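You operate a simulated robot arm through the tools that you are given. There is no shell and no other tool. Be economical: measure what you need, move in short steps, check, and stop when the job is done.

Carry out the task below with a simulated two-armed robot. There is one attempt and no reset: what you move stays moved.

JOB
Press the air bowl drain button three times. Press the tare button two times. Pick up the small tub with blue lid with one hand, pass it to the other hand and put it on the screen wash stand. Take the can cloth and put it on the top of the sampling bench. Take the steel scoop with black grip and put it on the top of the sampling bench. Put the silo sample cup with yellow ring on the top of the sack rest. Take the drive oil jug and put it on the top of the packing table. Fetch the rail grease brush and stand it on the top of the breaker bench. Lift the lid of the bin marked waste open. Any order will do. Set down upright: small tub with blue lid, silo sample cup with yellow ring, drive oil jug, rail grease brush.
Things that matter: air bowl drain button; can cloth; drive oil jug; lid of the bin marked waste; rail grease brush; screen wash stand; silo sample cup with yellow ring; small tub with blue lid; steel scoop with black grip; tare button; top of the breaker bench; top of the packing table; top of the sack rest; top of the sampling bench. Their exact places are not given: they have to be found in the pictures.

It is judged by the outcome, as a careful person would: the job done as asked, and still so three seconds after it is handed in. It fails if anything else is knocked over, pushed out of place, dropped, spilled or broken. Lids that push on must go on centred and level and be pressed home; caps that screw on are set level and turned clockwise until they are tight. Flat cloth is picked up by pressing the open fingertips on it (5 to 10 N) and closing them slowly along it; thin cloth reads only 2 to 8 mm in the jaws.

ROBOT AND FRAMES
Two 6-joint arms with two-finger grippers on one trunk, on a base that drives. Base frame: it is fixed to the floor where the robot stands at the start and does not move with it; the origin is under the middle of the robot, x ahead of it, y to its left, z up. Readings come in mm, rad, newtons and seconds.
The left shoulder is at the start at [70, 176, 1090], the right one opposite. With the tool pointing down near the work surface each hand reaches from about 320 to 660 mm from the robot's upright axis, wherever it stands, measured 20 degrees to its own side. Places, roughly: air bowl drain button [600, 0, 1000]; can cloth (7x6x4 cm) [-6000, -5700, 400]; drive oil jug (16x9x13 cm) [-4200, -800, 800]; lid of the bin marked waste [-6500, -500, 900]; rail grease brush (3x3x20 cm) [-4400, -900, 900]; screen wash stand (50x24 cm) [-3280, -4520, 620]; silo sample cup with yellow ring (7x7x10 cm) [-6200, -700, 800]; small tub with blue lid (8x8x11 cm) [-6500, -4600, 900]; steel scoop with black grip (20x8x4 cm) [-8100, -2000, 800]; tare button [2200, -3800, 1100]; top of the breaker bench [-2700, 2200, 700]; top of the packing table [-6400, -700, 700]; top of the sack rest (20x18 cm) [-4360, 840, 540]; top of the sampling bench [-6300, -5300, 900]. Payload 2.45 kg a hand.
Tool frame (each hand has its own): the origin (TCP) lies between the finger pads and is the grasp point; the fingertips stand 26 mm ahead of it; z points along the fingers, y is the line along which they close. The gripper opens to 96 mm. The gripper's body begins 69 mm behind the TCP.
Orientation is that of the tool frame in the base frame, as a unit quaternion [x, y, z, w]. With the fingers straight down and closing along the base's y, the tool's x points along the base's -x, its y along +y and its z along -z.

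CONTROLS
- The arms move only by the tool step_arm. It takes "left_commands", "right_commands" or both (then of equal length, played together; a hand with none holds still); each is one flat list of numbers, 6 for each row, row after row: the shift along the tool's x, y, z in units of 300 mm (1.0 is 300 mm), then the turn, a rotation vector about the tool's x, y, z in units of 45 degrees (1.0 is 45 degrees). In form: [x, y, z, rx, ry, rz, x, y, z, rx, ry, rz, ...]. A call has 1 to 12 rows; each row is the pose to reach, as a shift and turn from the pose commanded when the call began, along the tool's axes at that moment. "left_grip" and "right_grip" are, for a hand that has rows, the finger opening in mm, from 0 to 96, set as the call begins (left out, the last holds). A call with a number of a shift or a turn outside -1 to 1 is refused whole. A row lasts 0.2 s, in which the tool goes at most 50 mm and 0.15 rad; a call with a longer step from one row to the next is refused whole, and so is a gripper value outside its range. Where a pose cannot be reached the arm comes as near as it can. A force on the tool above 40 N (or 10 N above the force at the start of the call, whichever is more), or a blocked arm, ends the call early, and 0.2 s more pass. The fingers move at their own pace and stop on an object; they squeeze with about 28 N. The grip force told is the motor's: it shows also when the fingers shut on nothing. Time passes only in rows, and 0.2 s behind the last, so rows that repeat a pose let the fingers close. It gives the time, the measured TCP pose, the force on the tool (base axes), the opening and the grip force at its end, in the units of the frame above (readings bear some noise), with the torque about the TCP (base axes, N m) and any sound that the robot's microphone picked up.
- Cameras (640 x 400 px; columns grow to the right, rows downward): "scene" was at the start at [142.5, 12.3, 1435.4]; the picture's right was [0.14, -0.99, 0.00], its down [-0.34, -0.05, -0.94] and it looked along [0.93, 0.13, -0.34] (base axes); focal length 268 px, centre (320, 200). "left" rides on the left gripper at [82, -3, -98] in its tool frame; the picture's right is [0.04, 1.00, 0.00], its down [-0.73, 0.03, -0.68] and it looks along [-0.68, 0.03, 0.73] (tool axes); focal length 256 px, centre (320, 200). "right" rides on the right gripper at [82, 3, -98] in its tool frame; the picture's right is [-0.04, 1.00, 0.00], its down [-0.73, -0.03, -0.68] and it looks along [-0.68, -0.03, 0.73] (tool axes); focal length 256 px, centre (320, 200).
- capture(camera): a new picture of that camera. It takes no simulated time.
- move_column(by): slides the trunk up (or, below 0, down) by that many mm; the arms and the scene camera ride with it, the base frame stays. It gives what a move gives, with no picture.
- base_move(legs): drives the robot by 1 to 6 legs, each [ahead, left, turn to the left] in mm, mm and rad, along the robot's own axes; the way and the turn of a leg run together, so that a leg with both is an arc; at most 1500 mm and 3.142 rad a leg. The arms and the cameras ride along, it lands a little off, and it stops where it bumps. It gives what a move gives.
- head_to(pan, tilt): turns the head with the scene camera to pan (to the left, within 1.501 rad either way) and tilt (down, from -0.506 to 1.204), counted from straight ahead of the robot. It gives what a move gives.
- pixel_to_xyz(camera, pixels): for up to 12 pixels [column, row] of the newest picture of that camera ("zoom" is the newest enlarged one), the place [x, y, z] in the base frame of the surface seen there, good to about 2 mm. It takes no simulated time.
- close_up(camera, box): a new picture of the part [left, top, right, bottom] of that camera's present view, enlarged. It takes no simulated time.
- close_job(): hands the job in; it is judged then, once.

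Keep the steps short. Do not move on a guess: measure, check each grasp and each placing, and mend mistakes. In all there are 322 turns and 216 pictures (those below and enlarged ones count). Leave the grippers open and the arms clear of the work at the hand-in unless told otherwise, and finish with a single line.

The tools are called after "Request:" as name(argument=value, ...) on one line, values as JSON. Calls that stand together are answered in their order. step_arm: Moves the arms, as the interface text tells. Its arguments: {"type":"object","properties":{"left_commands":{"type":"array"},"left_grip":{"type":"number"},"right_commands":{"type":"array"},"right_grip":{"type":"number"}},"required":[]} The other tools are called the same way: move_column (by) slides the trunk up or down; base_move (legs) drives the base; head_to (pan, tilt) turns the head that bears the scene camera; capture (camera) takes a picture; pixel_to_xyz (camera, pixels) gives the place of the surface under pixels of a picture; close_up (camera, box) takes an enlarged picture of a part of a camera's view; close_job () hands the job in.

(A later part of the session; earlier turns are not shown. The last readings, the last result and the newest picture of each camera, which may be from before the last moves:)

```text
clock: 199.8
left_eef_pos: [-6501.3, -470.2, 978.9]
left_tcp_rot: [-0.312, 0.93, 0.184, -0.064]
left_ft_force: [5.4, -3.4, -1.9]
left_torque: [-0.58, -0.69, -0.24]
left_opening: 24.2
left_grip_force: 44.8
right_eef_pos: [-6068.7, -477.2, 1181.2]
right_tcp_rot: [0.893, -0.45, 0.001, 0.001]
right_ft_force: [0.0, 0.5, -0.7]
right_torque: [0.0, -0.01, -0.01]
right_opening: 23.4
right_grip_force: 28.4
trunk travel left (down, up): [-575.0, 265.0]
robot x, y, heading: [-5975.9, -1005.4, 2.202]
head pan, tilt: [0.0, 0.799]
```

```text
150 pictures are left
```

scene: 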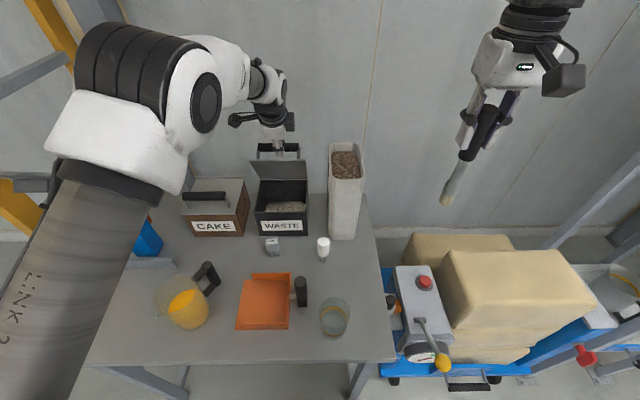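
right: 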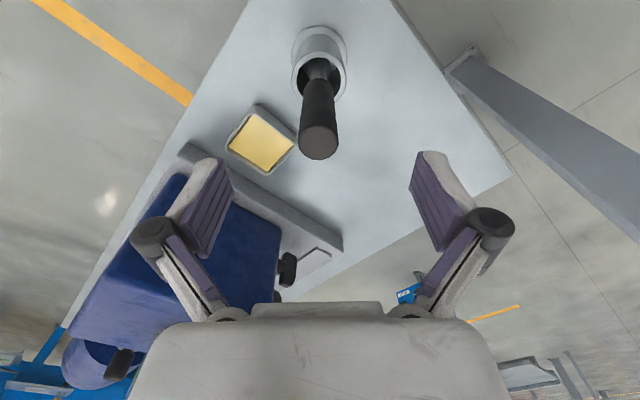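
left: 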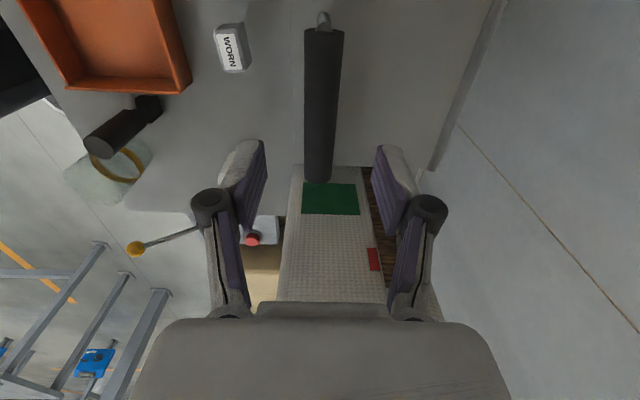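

About 57° now, forces small. Continue to ~80°.

Request:
step_arm(left_commands=[0, 0.027, 0.009, 0, 0, 0, 0, 0.054, 0.019, 0, 0, 0, 0, 0.08, 0.031, 0, 0, 0, 0, 0.105, 0.043, 0, 0, 0, 0, 0.128, 0.057, 0, 0, 0, 0, 0.15, 0.073, 0, 0, 0])

Request:
close_up(camera="scene", box=[180, 90, 360, 250])

```text
clock: 201.2
left_eef_pos: [-6532.0, -427.3, 974.2]
left_tcp_rot: [-0.312, 0.93, 0.184, -0.065]
left_ft_force: [4.7, -2.9, 0.2]
left_torque: [-0.44, -0.42, -0.2]
left_opening: 23.7
left_grip_force: 44.8
right_eef_pos: [-6068.1, -476.5, 1180.9]
right_tcp_rot: [0.893, -0.451, 0.003, 0.001]
right_ft_force: [0.2, 0.0, -1.2]
right_torque: [0.0, 0.0, 0.0]
right_opening: 23.7
right_grip_force: 28.1
trunk travel left (down, up): [-575.0, 265.0]
robot x, y, heading: [-5976.0, -1007.7, 2.205]
head pan, tilt: [0.0, 0.799]
```

```text
2.50 times, centred on (270, 170) of scene
```

zoom: 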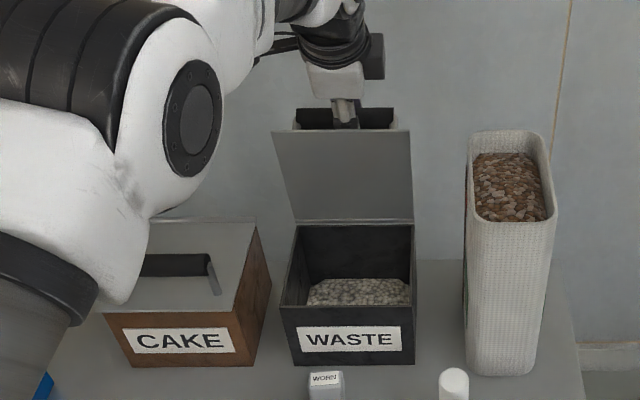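

~80°. Push on gently past vertical until it resists.

Request:
step_arm(left_commands=[0, 0.03, 0.018, 0, 0, 0, 0, 0.057, 0.038, 0, 0, 0, 0, 0.082, 0.062, 0, 0, 0, 0, 0.105, 0.09, 0, 0, 0])

Request:
close_up(camera="scene", box=[180, 90, 360, 250])

```text
clock: 202.2
left_eef_pos: [-6546.2, -409.6, 969.1]
left_tcp_rot: [-0.311, 0.929, 0.187, -0.066]
left_ft_force: [23.9, -8.7, 22.9]
left_torque: [-2.82, -2.77, 0.12]
left_opening: 23.4
left_grip_force: 44.4
left hand out of reach, approached as far as the arm can: row 3, 4
right_eef_pos: [-6062.3, -480.5, 1182.5]
right_tcp_rot: [0.892, -0.452, 0.0, 0.001]
right_ft_force: [-0.6, -0.8, -1.5]
right_torque: [0.02, 0.02, 0.0]
right_opening: 23.1
right_grip_force: 28.3
trunk travel left (down, up): [-575.0, 265.0]
robot x, y, heading: [-5978.4, -1008.1, 2.201]
head pan, tilt: [0.0, 0.799]
```

```text
2.50 times, centred on (270, 170) of scene
```

zoom: 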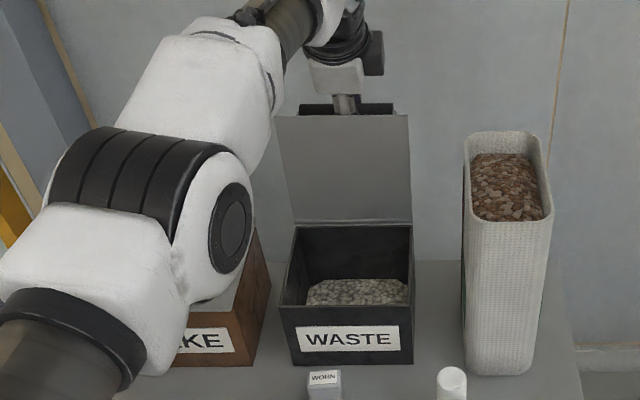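

Near 88° and at the end of reach. Ease back slightly and loosen the grip a little to see whether the lid stays.

Request:
step_arm(left_commands=[0, -0.015, 0, 0, 0, 0, 0, -0.015, 0, 0, 0, 0])

Request:
step_arm(left_commands=[0, 0, 0, 0, 0, 0, 0, 0, 0, 0, 0, 0, 0, 0, 0, 0, 0, 0], left_grip=36)

Request:
close_up(camera="scene", box=[180, 90, 360, 250])

```text
clock: 202.9
left_eef_pos: [-6544.7, -410.6, 968.5]
left_tcp_rot: [-0.311, 0.929, 0.191, -0.066]
left_ft_force: [16.3, -5.8, 17.9]
left_torque: [-3.18, -0.51, 1.26]
left_opening: 23.8
left_grip_force: 45.2
right_eef_pos: [-6062.9, -479.3, 1182.2]
right_tcp_rot: [0.893, -0.45, 0.0, 0.001]
right_ft_force: [0.8, -0.5, 0.3]
right_torque: [0.02, -0.05, -0.01]
right_opening: 23.2
right_grip_force: 28.5
trunk travel left (down, up): [-575.0, 265.0]
robot x, y, heading: [-5973.5, -1004.5, 2.2]
head pan, tilt: [0.0, 0.799]
stopped in row 2 (left hand): the force on the tool passed its limit at 46 N (the readings are from after the stop); the commanded pose is now the measured one
```

```text
clock: 203.7
left_eef_pos: [-6550.7, -407.9, 963.7]
left_tcp_rot: [-0.311, 0.929, 0.189, -0.065]
left_ft_force: [-0.7, 0.4, -0.2]
left_torque: [0.0, 0.01, -0.03]
left_opening: 36.1
left_grip_force: 0.2
right_eef_pos: [-6070.1, -476.4, 1181.6]
right_tcp_rot: [0.893, -0.45, 0.002, 0.001]
right_ft_force: [-1.2, 0.3, -0.2]
right_torque: [-0.01, 0.0, -0.03]
right_opening: 23.5
right_grip_force: 27.8
trunk travel left (down, up): [-575.0, 265.0]
robot x, y, heading: [-5975.1, -1001.2, 2.196]
head pan, tilt: [0.0, 0.799]
```

```text
2.50 times, centred on (270, 170) of scene
```

zoom: 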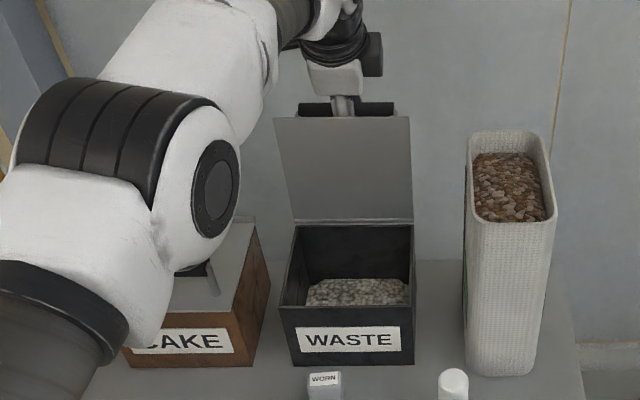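

Tool force is zero and the lid stays. Rise straight up to free the bar.

Request:
step_arm(left_commands=[0, 0.02, -0.046, 0, 0, 0, 0, 0.04, -0.092, 0, 0, 0, 0, 0.06, -0.139, 0, 0, 0, 0, 0.08, -0.185, 0, 0, 0])

Request:
close_up(camera="scene", box=[180, 70, 360, 250])

```text
clock: 204.7
left_eef_pos: [-6549.1, -413.1, 1022.3]
left_tcp_rot: [-0.31, 0.929, 0.19, -0.065]
left_ft_force: [-0.4, -0.2, 0.1]
left_torque: [0.02, 0.01, -0.02]
left_opening: 36.2
left_grip_force: 0.1
left hand out of reach, approached as far as the arm can: row 4
right_eef_pos: [-6069.1, -476.0, 1180.7]
right_tcp_rot: [0.893, -0.451, 0.003, 0.002]
right_ft_force: [-0.1, 0.5, -0.7]
right_torque: [-0.03, 0.03, 0.0]
right_opening: 23.2
right_grip_force: 28.2
trunk travel left (down, up): [-575.0, 265.0]
robot x, y, heading: [-5974.8, -1001.4, 2.203]
head pan, tilt: [0.0, 0.799]
```

```text
2.22 times, centred on (270, 160) of scene
```

zoom: 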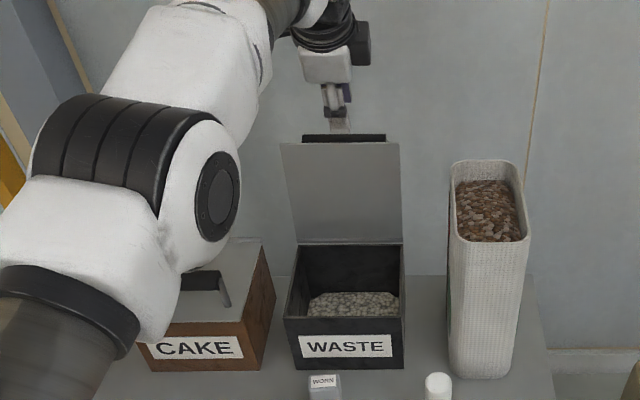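

Lid stays open. Raise the trunk 80 mm for clearance, then withdraw the left hand.

Request:
move_column(by=80)

Request:
step_arm(left_commands=[0, -0.12, -0.05, 0.08, 0, 0, 0, -0.25, -0.1, 0.16, 0, 0, 0, -0.38, -0.15, 0.25, 0, 0, 0, -0.5, -0.2, 0.33, 0, 0, 0, -0.6, -0.25, 0.42, 0, 0, 0, -0.7, -0.3, 0.5, 0, 0])

Request:
capture(camera="scene")

```text
clock: 205.9
left_eef_pos: [-6548.5, -412.7, 1102.5]
left_tcp_rot: [-0.311, 0.929, 0.19, -0.065]
left_ft_force: [-1.1, 0.3, -0.6]
left_torque: [0.02, -0.01, 0.0]
left_opening: 35.9
left_grip_force: 0.1
right_eef_pos: [-6069.4, -474.6, 1260.4]
right_tcp_rot: [0.892, -0.451, 0.003, 0.002]
right_ft_force: [-0.1, 0.0, -1.2]
right_torque: [-0.01, -0.02, -0.01]
right_opening: 23.4
right_grip_force: 28.0
trunk travel left (down, up): [-655.0, 185.0]
robot x, y, heading: [-5978.7, -1005.7, 2.201]
head pan, tilt: [0.0, 0.799]
```

```text
clock: 207.3
left_eef_pos: [-6412.2, -597.5, 1102.7]
left_tcp_rot: [-0.321, 0.947, 0.004, 0.001]
left_ft_force: [0.0, 0.1, 0.3]
left_torque: [-0.01, 0.01, -0.04]
left_opening: 35.9
left_grip_force: 0.1
right_eef_pos: [-6068.6, -476.7, 1260.9]
right_tcp_rot: [0.892, -0.451, 0.002, 0.001]
right_ft_force: [0.1, -0.1, -0.5]
right_torque: [0.02, -0.01, -0.01]
right_opening: 23.4
right_grip_force: 27.7
trunk travel left (down, up): [-655.0, 185.0]
robot x, y, heading: [-5975.4, -1005.4, 2.202]
head pan, tilt: [0.0, 0.799]
```

```text
145 pictures are left
```

scene: 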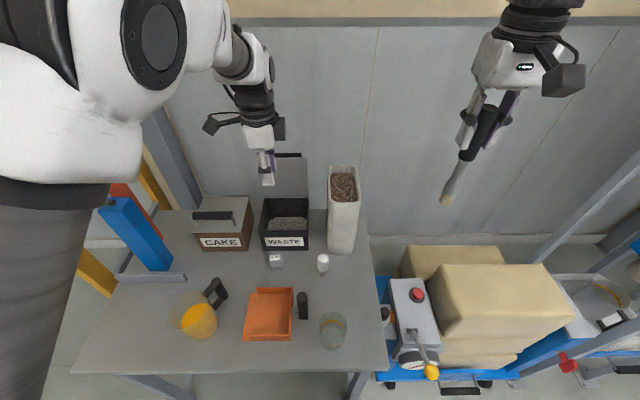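

Lid stays open. Now the cup with yellow ring at (333,330); measure it and the trolley's front.

Request:
close_up(camera="scene", box=[290, 285, 390, 365])

Request:
pixel_to_xyz(camera="zoom", pixels=[[275, 290], [275, 330], [275, 225], [230, 290], [320, 290], [275, 375], [275, 350], [230, 220], [340, 240]])

Request:
pixel_to_xyz(camera="scene", pixels=[[460, 388], [385, 380], [432, 372], [520, 378], [415, 355], [600, 375]])

```text
5.00 times, centred on (340, 325) of scene
```

zoom: 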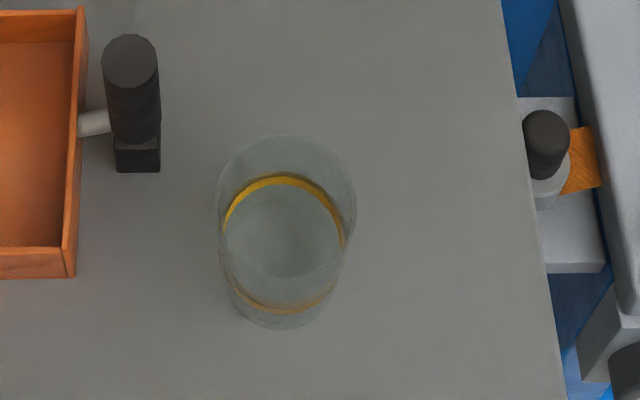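

```text
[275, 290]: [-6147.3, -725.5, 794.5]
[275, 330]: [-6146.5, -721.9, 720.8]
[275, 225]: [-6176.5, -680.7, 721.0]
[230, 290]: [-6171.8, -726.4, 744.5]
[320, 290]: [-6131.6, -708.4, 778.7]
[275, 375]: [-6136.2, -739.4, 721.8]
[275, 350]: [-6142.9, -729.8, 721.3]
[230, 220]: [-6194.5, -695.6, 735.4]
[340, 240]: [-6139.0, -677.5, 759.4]
```

```text
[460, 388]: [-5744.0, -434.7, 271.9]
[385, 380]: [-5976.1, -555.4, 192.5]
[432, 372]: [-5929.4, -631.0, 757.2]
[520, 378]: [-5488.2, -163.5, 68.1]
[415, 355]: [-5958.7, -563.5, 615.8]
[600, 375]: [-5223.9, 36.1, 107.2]
```

Cup axis ≈(-6163,-699), Ø≈66 mm. Back off 80, right 150, and turn the left hand back to neutral yaw.

Request:
base_move(legs=[[-90, -150, 0]])

Request:
step_arm(left_commands=[0, 0, 0, 0, 0, -0.17, 0, 0, 0, 0, 0, -0.34, 0, 0, 0, 0, 0, -0.5, 0, 0, 0, 0, 0, -0.67, 0, 0, 0, 0, 0, -0.84, 0, 0, 0, 0, 0, -1], left_grip=96)

Request:
step_arm(left_commands=[0, 0, 0, 0, 0, -0.17, 0, 0, 0, 0, 0, -0.34, 0, 0, 0, 0, 0, -0.5, 0, 0, 0, 0, 0, -0.67, 0, 0, 0, 0, 0, -0.84, 0, 0, 0, 0, 0, -1])

Request:
move_column(by=-80)

```text
clock: 208.8
left_eef_pos: [-6238.3, -581.6, 1103.8]
left_tcp_rot: [-0.32, 0.947, 0.005, 0.001]
left_ft_force: [-0.8, 0.4, -0.1]
left_torque: [0.0, -0.03, 0.0]
left_opening: 35.9
left_grip_force: 0.1
right_eef_pos: [-5894.7, -461.9, 1260.5]
right_tcp_rot: [0.892, -0.452, 0.004, 0.0]
right_ft_force: [-0.1, -1.0, -0.3]
right_torque: [-0.01, -0.02, -0.02]
right_opening: 23.2
right_grip_force: 28.0
trunk travel left (down, up): [-655.0, 185.0]
robot x, y, heading: [-5797.8, -990.4, 2.201]
head pan, tilt: [0.0, 0.799]
```

```text
clock: 210.2
left_eef_pos: [-6239.4, -580.0, 1105.6]
left_tcp_rot: [-0.659, 0.752, 0.007, 0.003]
left_ft_force: [0.6, 0.7, 0.1]
left_torque: [0.01, -0.01, -0.02]
left_opening: 96.0
left_grip_force: 0.1
right_eef_pos: [-5893.3, -461.1, 1259.9]
right_tcp_rot: [0.892, -0.452, 0.003, 0.002]
right_ft_force: [0.5, 0.4, -0.7]
right_torque: [0.06, 0.02, 0.02]
right_opening: 23.5
right_grip_force: 27.7
trunk travel left (down, up): [-655.0, 185.0]
robot x, y, heading: [-5801.1, -990.8, 2.199]
head pan, tilt: [0.0, 0.799]
```

```text
clock: 211.6
left_eef_pos: [-6238.0, -581.6, 1105.9]
left_tcp_rot: [0.896, -0.443, -0.004, -0.006]
left_ft_force: [-0.1, 0.1, -0.3]
left_torque: [-0.01, 0.03, 0.03]
left_opening: 96.2
left_grip_force: 0.1
right_eef_pos: [-5892.0, -460.8, 1260.6]
right_tcp_rot: [0.892, -0.452, 0.003, 0.002]
right_ft_force: [-0.4, -0.2, 0.2]
right_torque: [-0.03, -0.01, -0.01]
right_opening: 23.6
right_grip_force: 27.8
trunk travel left (down, up): [-655.0, 185.0]
robot x, y, heading: [-5801.3, -986.4, 2.2]
head pan, tilt: [0.0, 0.799]
```

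```text
clock: 212.8
left_eef_pos: [-6238.7, -580.8, 1025.5]
left_tcp_rot: [0.896, -0.444, -0.004, -0.006]
left_ft_force: [-0.7, -0.4, -0.7]
left_torque: [-0.03, 0.02, -0.02]
left_opening: 96.0
left_grip_force: 0.0
right_eef_pos: [-5893.6, -461.4, 1180.8]
right_tcp_rot: [0.892, -0.451, 0.003, 0.001]
right_ft_force: [-0.1, 0.2, -0.8]
right_torque: [-0.02, 0.01, -0.03]
right_opening: 23.4
right_grip_force: 27.5
trunk travel left (down, up): [-575.0, 265.0]
robot x, y, heading: [-5798.9, -990.3, 2.199]
head pan, tilt: [0.0, 0.799]
```

Move the left hand above the cup and check.

Request:
step_arm(left_commands=[0.12, 0.01, 0.05, 0, 0, 0, 0.24, 0.02, 0.1, 0, 0, 0, 0.36, 0.03, 0.2, 0, 0, 0, 0.467, 0.037, 0.3, 0, 0, 0, 0.467, 0.037, 0.43, 0, 0, 0, 0.467, 0.037, 0.43, 0, 0, 0])

Request:
capture(camera="left")

Request:
close_up(camera="scene", box=[180, 230, 340, 390])

```text
clock: 214.2
left_eef_pos: [-6199.6, -702.3, 908.8]
left_tcp_rot: [0.906, -0.421, 0.007, -0.042]
left_ft_force: [0.0, -0.7, -0.1]
left_torque: [0.01, -0.01, 0.02]
left_opening: 95.8
left_grip_force: 0.0
left hand out of reach, approached as far as the arm can: row 3, 4, 5, 6
right_eef_pos: [-5892.7, -461.7, 1180.6]
right_tcp_rot: [0.892, -0.451, 0.003, 0.002]
right_ft_force: [0.2, -0.2, -1.6]
right_torque: [0.01, 0.0, 0.06]
right_opening: 23.2
right_grip_force: 28.3
trunk travel left (down, up): [-575.0, 265.0]
robot x, y, heading: [-5803.1, -988.1, 2.2]
head pan, tilt: [0.0, 0.799]
```

```text
143 pictures are left
```

left: 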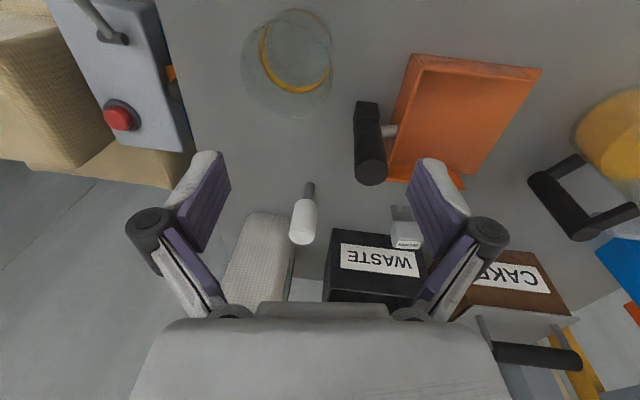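

```text
2.50 times, centred on (260, 310) of scene
```

zoom: 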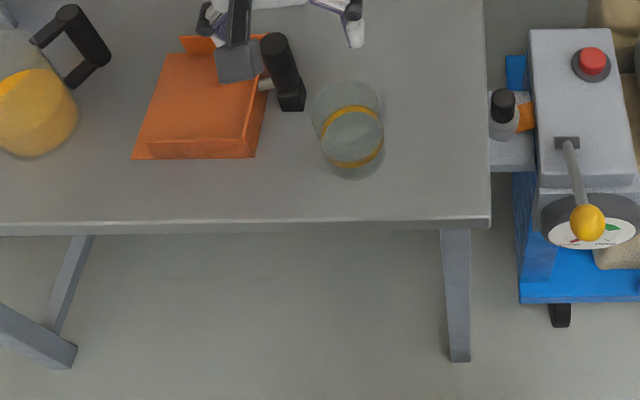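

Still too close for the arm. Back the base 90 mm and 60 mm right, then re-align.

Request:
base_move(legs=[[-90, -60, 0]])

Request:
capture(camera="left")

Request:
close_up(camera="scene", box=[200, 250, 320, 350])

```text
clock: 215.3
left_eef_pos: [-6097.0, -741.6, 905.3]
left_tcp_rot: [0.906, -0.421, 0.012, -0.038]
left_ft_force: [-0.7, -0.7, -0.5]
left_torque: [0.01, -0.02, -0.02]
left_opening: 95.9
left_grip_force: 0.1
right_eef_pos: [-5790.1, -499.6, 1180.3]
right_tcp_rot: [0.892, -0.451, 0.002, 0.002]
right_ft_force: [-0.9, -0.5, -0.8]
right_torque: [0.0, 0.05, 0.0]
right_opening: 23.6
right_grip_force: 28.1
trunk travel left (down, up): [-575.0, 265.0]
robot x, y, heading: [-5695.0, -1032.5, 2.195]
head pan, tilt: [0.0, 0.799]
```

```text
141 pictures are left
```

left: 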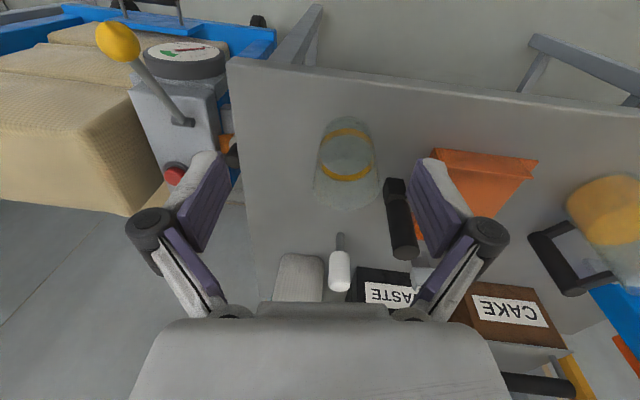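

```text
4.00 times, centred on (260, 300) of scene
```

zoom: 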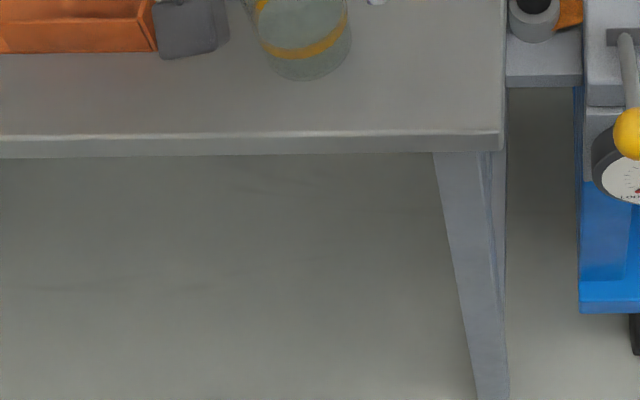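

Now align over the cup with level hand.

Request:
step_arm(left_commands=[-0.08, 0.025, 0, -0.03, 0, 0, -0.17, 0.05, 0, -0.07, 0, 0, -0.251, 0.076, 0.04, -0.1, 0.013, 0, -0.251, 0.076, 0.08, -0.1, 0.013, 0])

Request:
capture(camera="left")

Request:
head_to(pan=0.25, tilt=0.8)

Request:
close_up(camera="scene", box=[260, 180, 420, 340])

```text
clock: 216.3
left_eef_pos: [-6161.4, -696.8, 878.9]
left_tcp_rot: [0.906, -0.423, 0.0, 0.0]
left_ft_force: [-0.3, 0.1, -0.6]
left_torque: [0.01, 0.01, 0.01]
left_opening: 95.8
left_grip_force: 0.0
right_eef_pos: [-5790.1, -498.9, 1181.4]
right_tcp_rot: [0.892, -0.451, 0.003, 0.002]
right_ft_force: [-0.3, -0.9, -0.5]
right_torque: [0.03, 0.03, 0.0]
right_opening: 23.7
right_grip_force: 28.0
trunk travel left (down, up): [-575.0, 265.0]
robot x, y, heading: [-5695.3, -1029.6, 2.195]
head pan, tilt: [0.0, 0.799]
```

```text
139 pictures are left
```

left: 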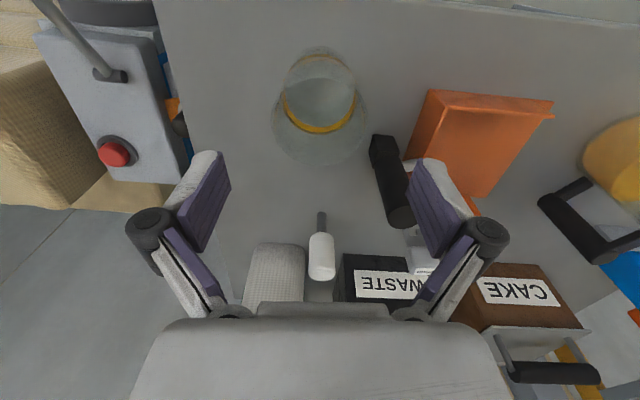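

```text
clock: 217.1
left_eef_pos: [-6162.7, -697.7, 878.3]
left_tcp_rot: [0.906, -0.423, 0.001, 0.0]
left_ft_force: [-0.1, -0.4, 0.1]
left_torque: [0.0, 0.01, 0.0]
left_opening: 96.1
left_grip_force: 0.1
right_eef_pos: [-5791.1, -499.4, 1180.4]
right_tcp_rot: [0.892, -0.452, 0.003, 0.002]
right_ft_force: [-0.5, -0.3, -0.7]
right_torque: [0.01, 0.0, 0.04]
right_opening: 23.5
right_grip_force: 28.3
trunk travel left (down, up): [-575.0, 265.0]
robot x, y, heading: [-5699.7, -1027.8, 2.195]
head pan, tilt: [0.25, 0.799]
```

```text
2.50 times, centred on (340, 260) of scene
```

zoom: 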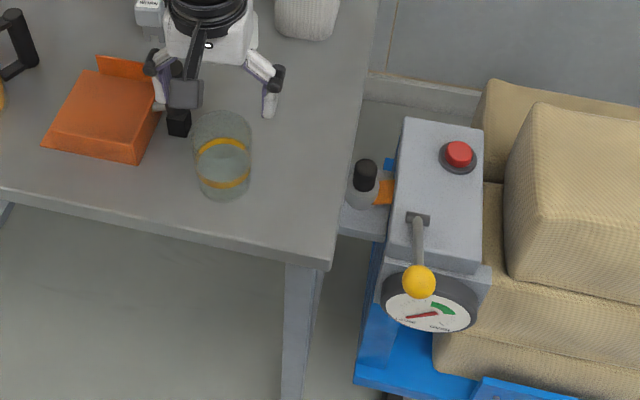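

Cup is centred. The pan's black handle is near the left finger's path — measuring it.

Request:
pixel_to_xyz(camera="left", pixels=[[384, 150], [375, 150], [398, 215], [410, 215], [392, 180], [400, 222], [372, 140]])

```text
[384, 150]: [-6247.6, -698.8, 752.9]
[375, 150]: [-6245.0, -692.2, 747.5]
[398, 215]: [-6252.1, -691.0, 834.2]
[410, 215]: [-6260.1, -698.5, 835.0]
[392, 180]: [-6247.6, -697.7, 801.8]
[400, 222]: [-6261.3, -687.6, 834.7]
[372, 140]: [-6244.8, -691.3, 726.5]
```

Handle clears the finger by ~35 mm. Set opening 84 and descend to z≈780, then close.

Request:
step_arm(left_commands=[0, 0, 0.1, 0, 0, 0, 0, 0, 0.2, 0, 0, 0, 0, 0, 0.27, 0, 0, 0, 0, 0, 0.327, 0, 0, 0, 0, 0, 0.327, 0, 0, 0], left_grip=86)

Request:
step_arm(left_commands=[0, 0, 0, 0, 0, 0, 0, 0, 0, 0, 0, 0, 0, 0, 0, 0, 0, 0], left_grip=40)

Request:
capture(camera="left")

```text
clock: 218.3
left_eef_pos: [-6161.1, -699.2, 781.1]
left_tcp_rot: [0.906, -0.422, 0.0, -0.001]
left_ft_force: [-0.2, -0.2, -0.2]
left_torque: [0.0, -0.01, 0.01]
left_opening: 86.0
left_grip_force: 0.0
right_eef_pos: [-5789.6, -498.6, 1181.4]
right_tcp_rot: [0.892, -0.451, 0.003, 0.003]
right_ft_force: [0.5, -0.8, -0.7]
right_torque: [-0.05, 0.02, 0.0]
right_opening: 23.2
right_grip_force: 28.1
trunk travel left (down, up): [-575.0, 265.0]
robot x, y, heading: [-5697.6, -1029.9, 2.193]
head pan, tilt: [0.25, 0.799]
```

```text
clock: 219.1
left_eef_pos: [-6161.7, -696.9, 780.9]
left_tcp_rot: [0.906, -0.423, 0.0, -0.001]
left_ft_force: [-1.2, 1.8, 5.6]
left_torque: [-0.08, 0.11, -0.04]
left_opening: 63.3
left_grip_force: 27.8
right_eef_pos: [-5790.8, -499.5, 1180.5]
right_tcp_rot: [0.892, -0.451, 0.003, 0.001]
right_ft_force: [0.2, -0.4, -1.2]
right_torque: [0.02, 0.01, -0.02]
right_opening: 23.4
right_grip_force: 28.0
trunk travel left (down, up): [-575.0, 265.0]
robot x, y, heading: [-5696.9, -1029.5, 2.199]
head pan, tilt: [0.25, 0.799]
```

```text
137 pictures are left
```

left: 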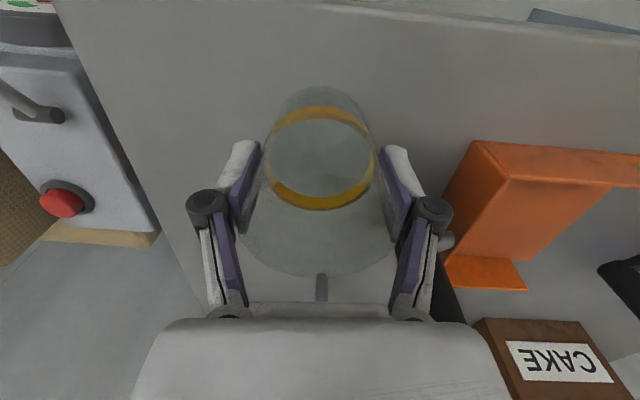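

Cup gripped (63 mm). Lift it 290 mm.

Request:
step_arm(left_commands=[0, 0, -0.1, 0, 0, 0, 0, 0, -0.25, 0, 0, 0, 0, 0, -0.4, 0, 0, 0, 0, 0, -0.55, 0, 0, 0, 0, 0, -0.7, 0, 0, 0, 0, 0, -0.85, 0, 0, 0, 0, 0, -0.97, 0, 0, 0])

Request:
head_to(pan=0, tilt=0.5)

Request:
capture(camera="scene")

```text
clock: 220.7
left_eef_pos: [-6158.6, -697.0, 1074.8]
left_tcp_rot: [0.906, -0.423, 0.001, -0.001]
left_ft_force: [-0.6, 0.6, -1.3]
left_torque: [0.01, 0.0, 0.01]
left_opening: 63.3
left_grip_force: 27.7
right_eef_pos: [-5789.9, -500.8, 1181.3]
right_tcp_rot: [0.892, -0.452, 0.003, 0.001]
right_ft_force: [0.8, 0.6, -0.2]
right_torque: [-0.01, 0.03, 0.02]
right_opening: 23.4
right_grip_force: 27.9
trunk travel left (down, up): [-575.0, 265.0]
robot x, y, heading: [-5696.9, -1027.1, 2.197]
head pan, tilt: [0.25, 0.799]
```

```text
clock: 221.5
left_eef_pos: [-6160.1, -695.7, 1072.2]
left_tcp_rot: [0.906, -0.423, 0.001, -0.001]
left_ft_force: [0.5, 0.4, -0.8]
left_torque: [-0.02, -0.06, -0.01]
left_opening: 63.5
left_grip_force: 28.2
right_eef_pos: [-5790.9, -499.0, 1180.6]
right_tcp_rot: [0.892, -0.452, 0.004, 0.001]
right_ft_force: [0.6, -0.6, 0.5]
right_torque: [0.02, 0.02, 0.0]
right_opening: 23.5
right_grip_force: 28.5
trunk travel left (down, up): [-575.0, 265.0]
robot x, y, heading: [-5697.6, -1030.2, 2.196]
head pan, tilt: [0.0, 0.499]
```

```text
136 pictures are left
```

scene: 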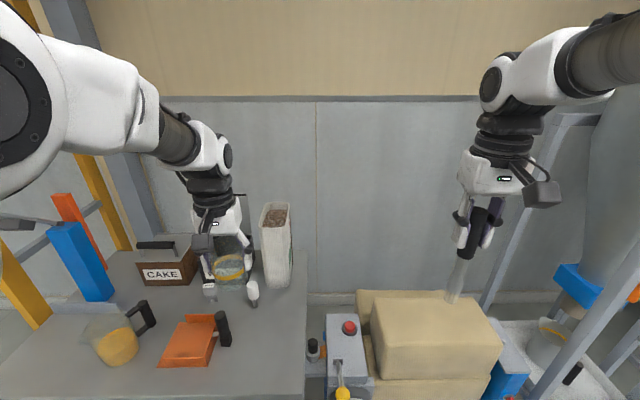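

Cup and brush in hand. Retrace to the corridor, then to about (-3890,570), facing the sack rest.

Request:
base_move(legs=[[-289, -281, 0], [0, 0, 1.662], [-693, -73, 0]])

Request:
head_to(pan=-1.4, tilt=0.4)

Request:
capture(camera="scene")

```text
clock: 231.5
left_eef_pos: [-5105.8, -1080.1, 1073.0]
left_tcp_rot: [0.927, 0.376, 0.0, -0.001]
left_ft_force: [-0.4, 0.4, -0.2]
left_torque: [-0.01, 0.0, -0.02]
left_opening: 63.3
left_grip_force: 28.1
right_eef_pos: [-5331.2, -724.8, 1180.6]
right_tcp_rot: [0.938, 0.346, 0.004, -0.001]
right_ft_force: [-0.3, -1.1, 0.0]
right_torque: [0.03, 0.0, 0.03]
right_opening: 23.4
right_grip_force: 27.7
trunk travel left (down, up): [-575.0, 265.0]
robot x, y, heading: [-4808.9, -595.2, -2.44]
head pan, tilt: [0.0, 0.499]
```

```text
clock: 233.0
left_eef_pos: [-5106.7, -1080.5, 1073.1]
left_tcp_rot: [0.927, 0.376, -0.001, -0.001]
left_ft_force: [0.5, -0.3, -0.7]
left_torque: [0.01, 0.01, -0.03]
left_opening: 63.3
left_grip_force: 27.9
right_eef_pos: [-5330.3, -724.9, 1180.1]
right_tcp_rot: [0.939, 0.345, 0.003, -0.001]
right_ft_force: [-0.1, -0.4, -1.3]
right_torque: [0.01, 0.0, 0.01]
right_opening: 23.4
right_grip_force: 28.1
trunk travel left (down, up): [-575.0, 265.0]
robot x, y, heading: [-4807.4, -593.8, -2.438]
head pan, tilt: [-1.4, 0.4]
```

```text
135 pictures are left
```

scene: 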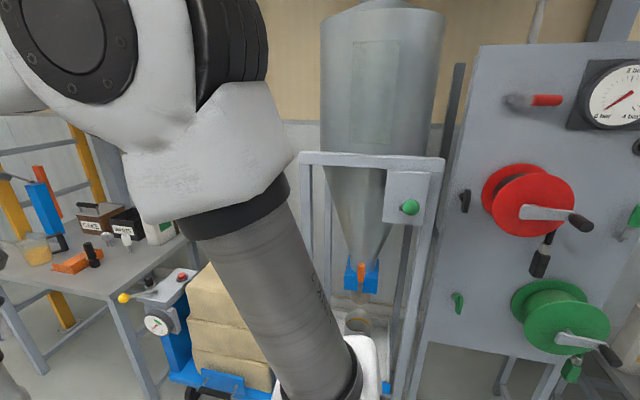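

Request:
base_move(legs=[[-550, -275, 0], [-900, 0, 0]])

Request:
head_to(pan=-1.2, tilt=0.6)

Request:
capture(camera="scene")

```text
clock: 240.8
left_eef_pos: [-4175.3, 65.9, 1072.6]
left_tcp_rot: [0.925, 0.379, 0.0, -0.001]
left_ft_force: [0.3, 0.4, -1.0]
left_torque: [0.01, 0.03, 0.02]
left_opening: 63.1
left_grip_force: 28.2
right_eef_pos: [-4401.4, 420.9, 1180.7]
right_tcp_rot: [0.937, 0.348, 0.003, -0.002]
right_ft_force: [0.1, -0.4, -0.9]
right_torque: [-0.01, -0.01, 0.03]
right_opening: 23.5
right_grip_force: 27.9
trunk travel left (down, up): [-575.0, 265.0]
robot x, y, heading: [-3878.5, 552.8, -2.435]
head pan, tilt: [-1.4, 0.4]
```

```text
clock: 241.5
left_eef_pos: [-4174.1, 68.1, 1072.8]
left_tcp_rot: [0.925, 0.379, 0.0, -0.001]
left_ft_force: [0.4, 0.1, -0.6]
left_torque: [-0.02, 0.03, 0.03]
left_opening: 63.2
left_grip_force: 28.2
right_eef_pos: [-4399.0, 419.8, 1181.6]
right_tcp_rot: [0.937, 0.348, 0.004, -0.002]
right_ft_force: [-0.4, 0.0, -1.3]
right_torque: [0.0, 0.01, 0.0]
right_opening: 23.4
right_grip_force: 28.6
trunk travel left (down, up): [-575.0, 265.0]
robot x, y, heading: [-3877.2, 550.7, -2.44]
head pan, tilt: [-1.201, 0.6]
```

```text
134 pictures are left
```

scene: 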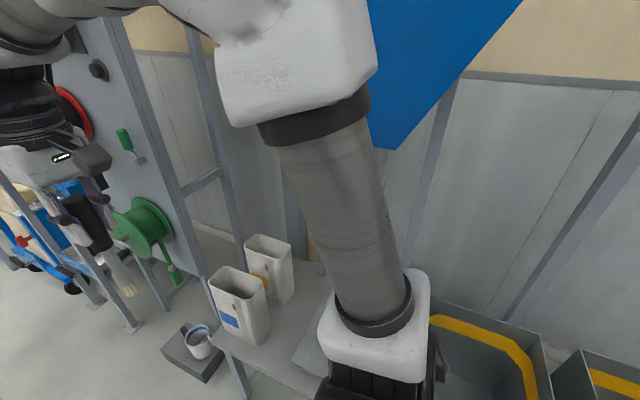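

The sack rest bench is close by on my right. Back off to the SE, then turn to face it.

Request:
base_move(legs=[[-209, 373, 0], [0, 0, -1.3]])

Request:
head_to(pan=0, tilt=0.5)

Request:
capture(camera="scene")

```text
clock: 247.3
left_eef_pos: [-4027.6, 552.4, 1073.1]
left_tcp_rot: [0.967, -0.255, 0.0, -0.001]
left_ft_force: [-0.4, -0.3, -0.5]
left_torque: [-0.04, 0.02, -0.02]
left_opening: 63.0
left_grip_force: 27.8
right_eef_pos: [-3748.5, 867.1, 1179.5]
right_tcp_rot: [0.958, -0.286, 0.004, 0.001]
right_ft_force: [-0.2, 0.0, -0.8]
right_torque: [0.01, -0.01, 0.02]
right_opening: 23.4
right_grip_force: 28.1
trunk travel left (down, up): [-575.0, 265.0]
robot x, y, heading: [-3475.7, 409.1, 2.551]
head pan, tilt: [-1.201, 0.6]
```

```text
clock: 248.7
left_eef_pos: [-4026.0, 551.8, 1072.1]
left_tcp_rot: [0.967, -0.255, 0.001, -0.001]
left_ft_force: [1.0, -0.3, -0.3]
left_torque: [0.02, 0.02, -0.02]
left_opening: 63.2
left_grip_force: 27.9
right_eef_pos: [-3749.6, 866.7, 1180.6]
right_tcp_rot: [0.958, -0.286, 0.003, 0.001]
right_ft_force: [-0.7, -0.1, -1.0]
right_torque: [0.0, 0.0, 0.0]
right_opening: 23.4
right_grip_force: 27.8
trunk travel left (down, up): [-575.0, 265.0]
robot x, y, heading: [-3476.6, 406.6, 2.555]
head pan, tilt: [0.0, 0.499]
```

```text
133 pictures are left
```

scene: 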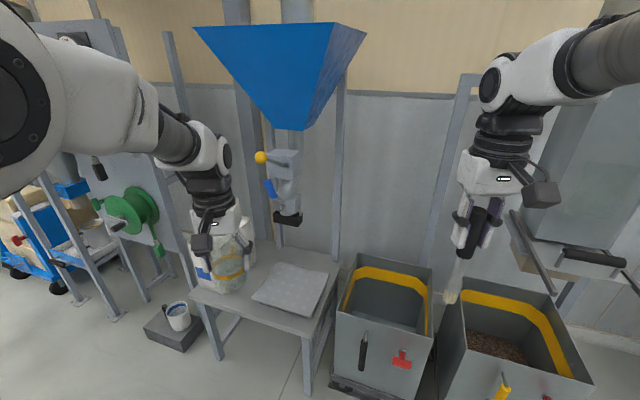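

Request:
close_up(camera="scene", box=[170, 230, 350, 340])

Request:
pixel_to_xyz(camera="scene", pixels=[[290, 287], [270, 270], [315, 275], [258, 300], [302, 312], [250, 310], [310, 320], [330, 265], [200, 300], [235, 285], [305, 330], [285, 220]])

```text
3.56 times, centred on (260, 285) of scene
```

zoom: 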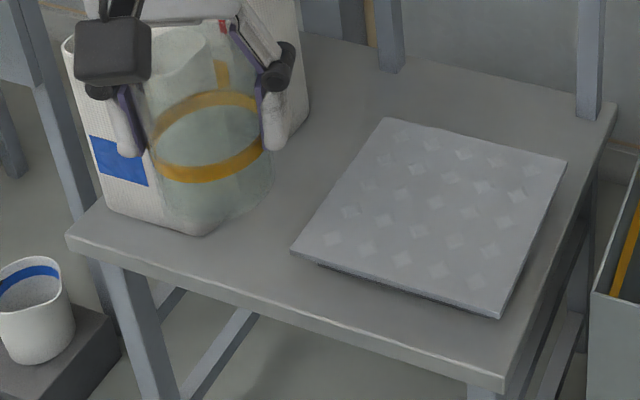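

```text
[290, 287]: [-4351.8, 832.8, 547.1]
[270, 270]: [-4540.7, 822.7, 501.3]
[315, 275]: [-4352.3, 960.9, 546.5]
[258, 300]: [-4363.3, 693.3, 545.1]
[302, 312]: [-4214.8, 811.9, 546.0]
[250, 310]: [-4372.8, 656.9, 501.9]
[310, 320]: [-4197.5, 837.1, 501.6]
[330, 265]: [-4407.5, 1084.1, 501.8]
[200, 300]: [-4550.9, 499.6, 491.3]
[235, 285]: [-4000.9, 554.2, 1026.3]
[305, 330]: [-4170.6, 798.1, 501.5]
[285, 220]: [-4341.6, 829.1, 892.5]
```

Plate centre (-4352,833), z 546. A spout hangs above at z≈890; check its location relative to the plate.

Request:
close_up(camera="scene", box=[240, 120, 360, 240])

Request:
pixel_to_xyz(camera="zoom", pixels=[[260, 320], [220, 320], [300, 310], [260, 345], [265, 280], [230, 220], [90, 130], [150, 120], [290, 180], [260, 230], [330, 20], [320, 300]])

```text
3.33 times, centred on (300, 180) of scene
```

zoom: 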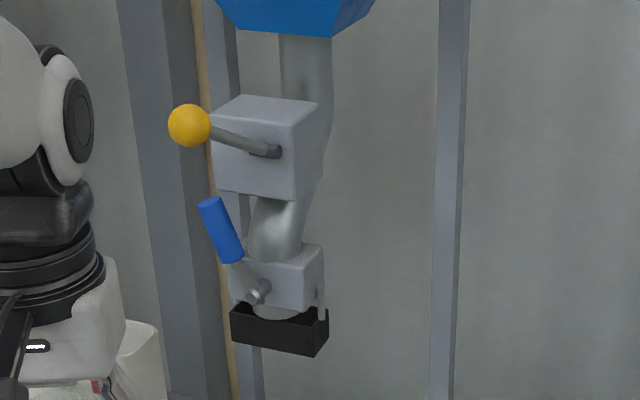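

```text
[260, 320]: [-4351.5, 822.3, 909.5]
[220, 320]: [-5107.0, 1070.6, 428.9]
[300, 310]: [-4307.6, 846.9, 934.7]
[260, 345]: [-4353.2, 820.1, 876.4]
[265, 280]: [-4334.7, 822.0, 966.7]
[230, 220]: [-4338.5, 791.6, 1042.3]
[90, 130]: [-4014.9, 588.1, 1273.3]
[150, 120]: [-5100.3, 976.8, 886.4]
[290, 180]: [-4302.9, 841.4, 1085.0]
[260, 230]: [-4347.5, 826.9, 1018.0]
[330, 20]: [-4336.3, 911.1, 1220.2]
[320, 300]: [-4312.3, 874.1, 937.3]
```

Spout front is 86 mm inside the plate's near edge, bottom z≈870. I'll set the cup near the front edge at (-4313,781). Approach 200 mm short first and lower the trunk so the hand slips under the spout.

Request:
base_move(legs=[[0, 0, -0.303], [97, 243, 0]])

Request:
move_column(by=-150)

Request:
capture(camera="scene")

```text
clock: 251.6
left_eef_pos: [-4209.7, 630.5, 1073.6]
left_tcp_rot: [0.917, -0.399, 0.0, -0.001]
left_ft_force: [-0.4, -1.0, -0.5]
left_torque: [0.0, 0.0, 0.03]
left_opening: 63.0
left_grip_force: 27.4
right_eef_pos: [-3851.1, 848.4, 1181.6]
right_tcp_rot: [0.903, -0.429, 0.004, 0.001]
right_ft_force: [0.4, 0.4, -0.9]
right_torque: [0.0, 0.02, -0.01]
right_opening: 23.4
right_grip_force: 28.3
trunk travel left (down, up): [-575.0, 265.0]
robot x, y, heading: [-3732.4, 321.9, 2.253]
head pan, tilt: [0.0, 0.499]
```

```text
clock: 253.3
left_eef_pos: [-4210.0, 630.5, 923.2]
left_tcp_rot: [0.917, -0.399, 0.001, -0.001]
left_ft_force: [-0.8, -0.3, -0.5]
left_torque: [0.02, -0.01, 0.0]
left_opening: 62.7
left_grip_force: 28.0
right_eef_pos: [-3850.5, 847.4, 1031.3]
right_tcp_rot: [0.904, -0.428, 0.003, 0.001]
right_ft_force: [0.1, -0.2, -0.7]
right_torque: [-0.04, 0.03, -0.03]
right_opening: 23.3
right_grip_force: 28.2
trunk travel left (down, up): [-425.0, 415.0]
robot x, y, heading: [-3731.8, 319.3, 2.249]
head pan, tilt: [0.0, 0.499]
```

```text
130 pictures are left
```

scene: 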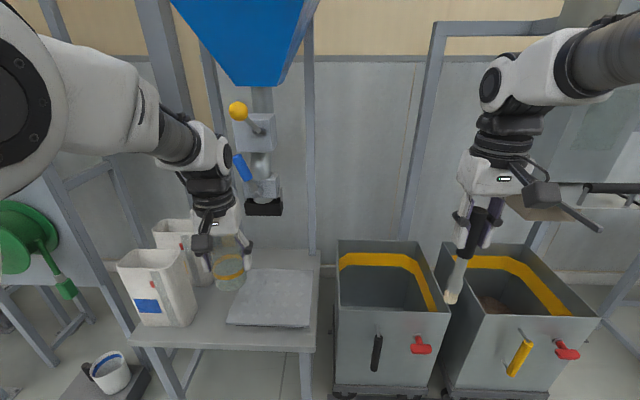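

In front of the bench now. Lower the cup 230 mm here, then go forward under the spout.

Request:
step_arm(left_commands=[0, 0, 0.15, 0, 0, 0, 0, 0, 0.3, 0, 0, 0, 0, 0, 0.45, 0, 0, 0, 0, 0, 0.6, 0, 0, 0, 0, 0, 0.75, 0, 0, 0, 0, 0, 0.8, 0, 0, 0])

Request:
capture(camera="scene")

```text
clock: 254.8
left_eef_pos: [-4210.0, 631.3, 682.6]
left_tcp_rot: [0.917, -0.4, 0.001, -0.001]
left_ft_force: [0.7, 0.6, -0.6]
left_torque: [0.02, 0.01, -0.03]
left_opening: 62.7
left_grip_force: 28.0
right_eef_pos: [-3850.4, 847.6, 1031.1]
right_tcp_rot: [0.904, -0.428, 0.003, 0.002]
right_ft_force: [-0.7, -0.2, -0.2]
right_torque: [0.01, 0.0, 0.0]
right_opening: 23.5
right_grip_force: 27.9
trunk travel left (down, up): [-425.0, 415.0]
robot x, y, heading: [-3730.2, 321.1, 2.249]
head pan, tilt: [0.0, 0.499]
```

```text
129 pictures are left
```

scene: 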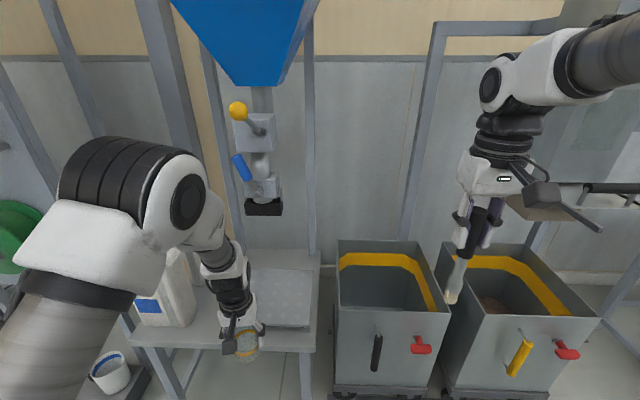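

Check bag clearance on the left and right bins before advancing.

Request:
pixel_to_xyz(camera="scene", pixels=[[190, 300], [180, 270], [150, 290], [245, 345], [240, 310], [290, 310], [345, 260], [395, 310], [450, 290], [265, 210]])

```text
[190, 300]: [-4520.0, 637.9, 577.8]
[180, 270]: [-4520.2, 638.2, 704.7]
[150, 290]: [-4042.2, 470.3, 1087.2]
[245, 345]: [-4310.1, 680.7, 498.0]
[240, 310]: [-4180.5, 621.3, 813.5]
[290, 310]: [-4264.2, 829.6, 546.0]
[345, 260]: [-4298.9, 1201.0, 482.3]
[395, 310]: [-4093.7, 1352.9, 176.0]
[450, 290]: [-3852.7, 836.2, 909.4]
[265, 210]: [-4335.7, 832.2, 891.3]
```

Clearances fine. Advance 182 mm, 15 mm right.

Request:
base_move(legs=[[182, -15, 0]])

Request:
capture(camera="scene")

Request:
capture(camera="left")

```text
clock: 256.3
left_eef_pos: [-4316.1, 783.6, 682.4]
left_tcp_rot: [0.918, -0.398, 0.001, 0.0]
left_ft_force: [0.5, 0.1, -0.5]
left_torque: [-0.01, 0.0, 0.0]
left_opening: 62.2
left_grip_force: 28.1
right_eef_pos: [-3958.3, 1000.9, 1031.6]
right_tcp_rot: [0.904, -0.427, 0.004, 0.002]
right_ft_force: [-0.4, -0.4, -0.6]
right_torque: [-0.04, -0.01, -0.03]
right_opening: 23.4
right_grip_force: 27.8
trunk travel left (down, up): [-425.0, 415.0]
robot x, y, heading: [-3835.7, 474.9, 2.26]
head pan, tilt: [0.0, 0.499]
```

```text
128 pictures are left
```

scene: 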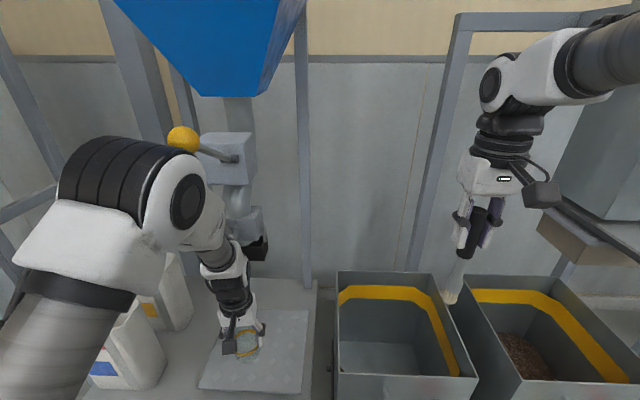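

```text
127 pictures are left
```

left: 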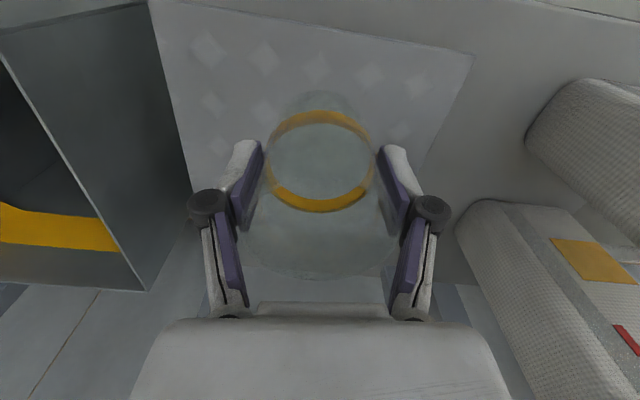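

Cup is over the plate. Lower to near contact.

Request:
step_arm(left_commands=[0, 0, 0.1, 0, 0, 0, 0, 0, 0.19, 0, 0, 0, 0, 0, 0.235, 0, 0, 0, 0, 0, 0.25, 0, 0, 0])

Request:
step_arm(left_commands=[0, 0, 0.008, 0, 0, 0, 0, 0, 0.014, 0, 0, 0, 0, 0, 0.018, 0, 0, 0])

```text
clock: 257.3
left_eef_pos: [-4315.2, 783.3, 606.6]
left_tcp_rot: [0.918, -0.397, 0.0, -0.001]
left_ft_force: [0.6, 0.6, -0.6]
left_torque: [-0.01, 0.0, 0.0]
left_opening: 62.3
left_grip_force: 28.3
right_eef_pos: [-3956.7, 999.1, 1029.7]
right_tcp_rot: [0.904, -0.427, 0.003, 0.002]
right_ft_force: [-0.2, 0.4, -1.0]
right_torque: [-0.03, 0.01, 0.0]
right_opening: 23.2
right_grip_force: 27.7
trunk travel left (down, up): [-425.0, 415.0]
robot x, y, heading: [-3837.7, 477.1, 2.255]
head pan, tilt: [0.0, 0.499]
```

```text
clock: 258.1
left_eef_pos: [-4314.2, 782.5, 603.4]
left_tcp_rot: [0.918, -0.398, -0.002, -0.002]
left_ft_force: [-1.7, 0.4, 14.4]
left_torque: [0.06, 0.18, 0.1]
left_opening: 61.2
left_grip_force: 28.0
right_eef_pos: [-3956.2, 999.0, 1032.9]
right_tcp_rot: [0.904, -0.427, 0.003, 0.001]
right_ft_force: [-0.7, 0.4, 0.3]
right_torque: [0.0, 0.02, 0.0]
right_opening: 23.4
right_grip_force: 28.1
trunk travel left (down, up): [-425.0, 415.0]
robot x, y, heading: [-3839.0, 475.4, 2.254]
head pan, tilt: [0.0, 0.499]
```

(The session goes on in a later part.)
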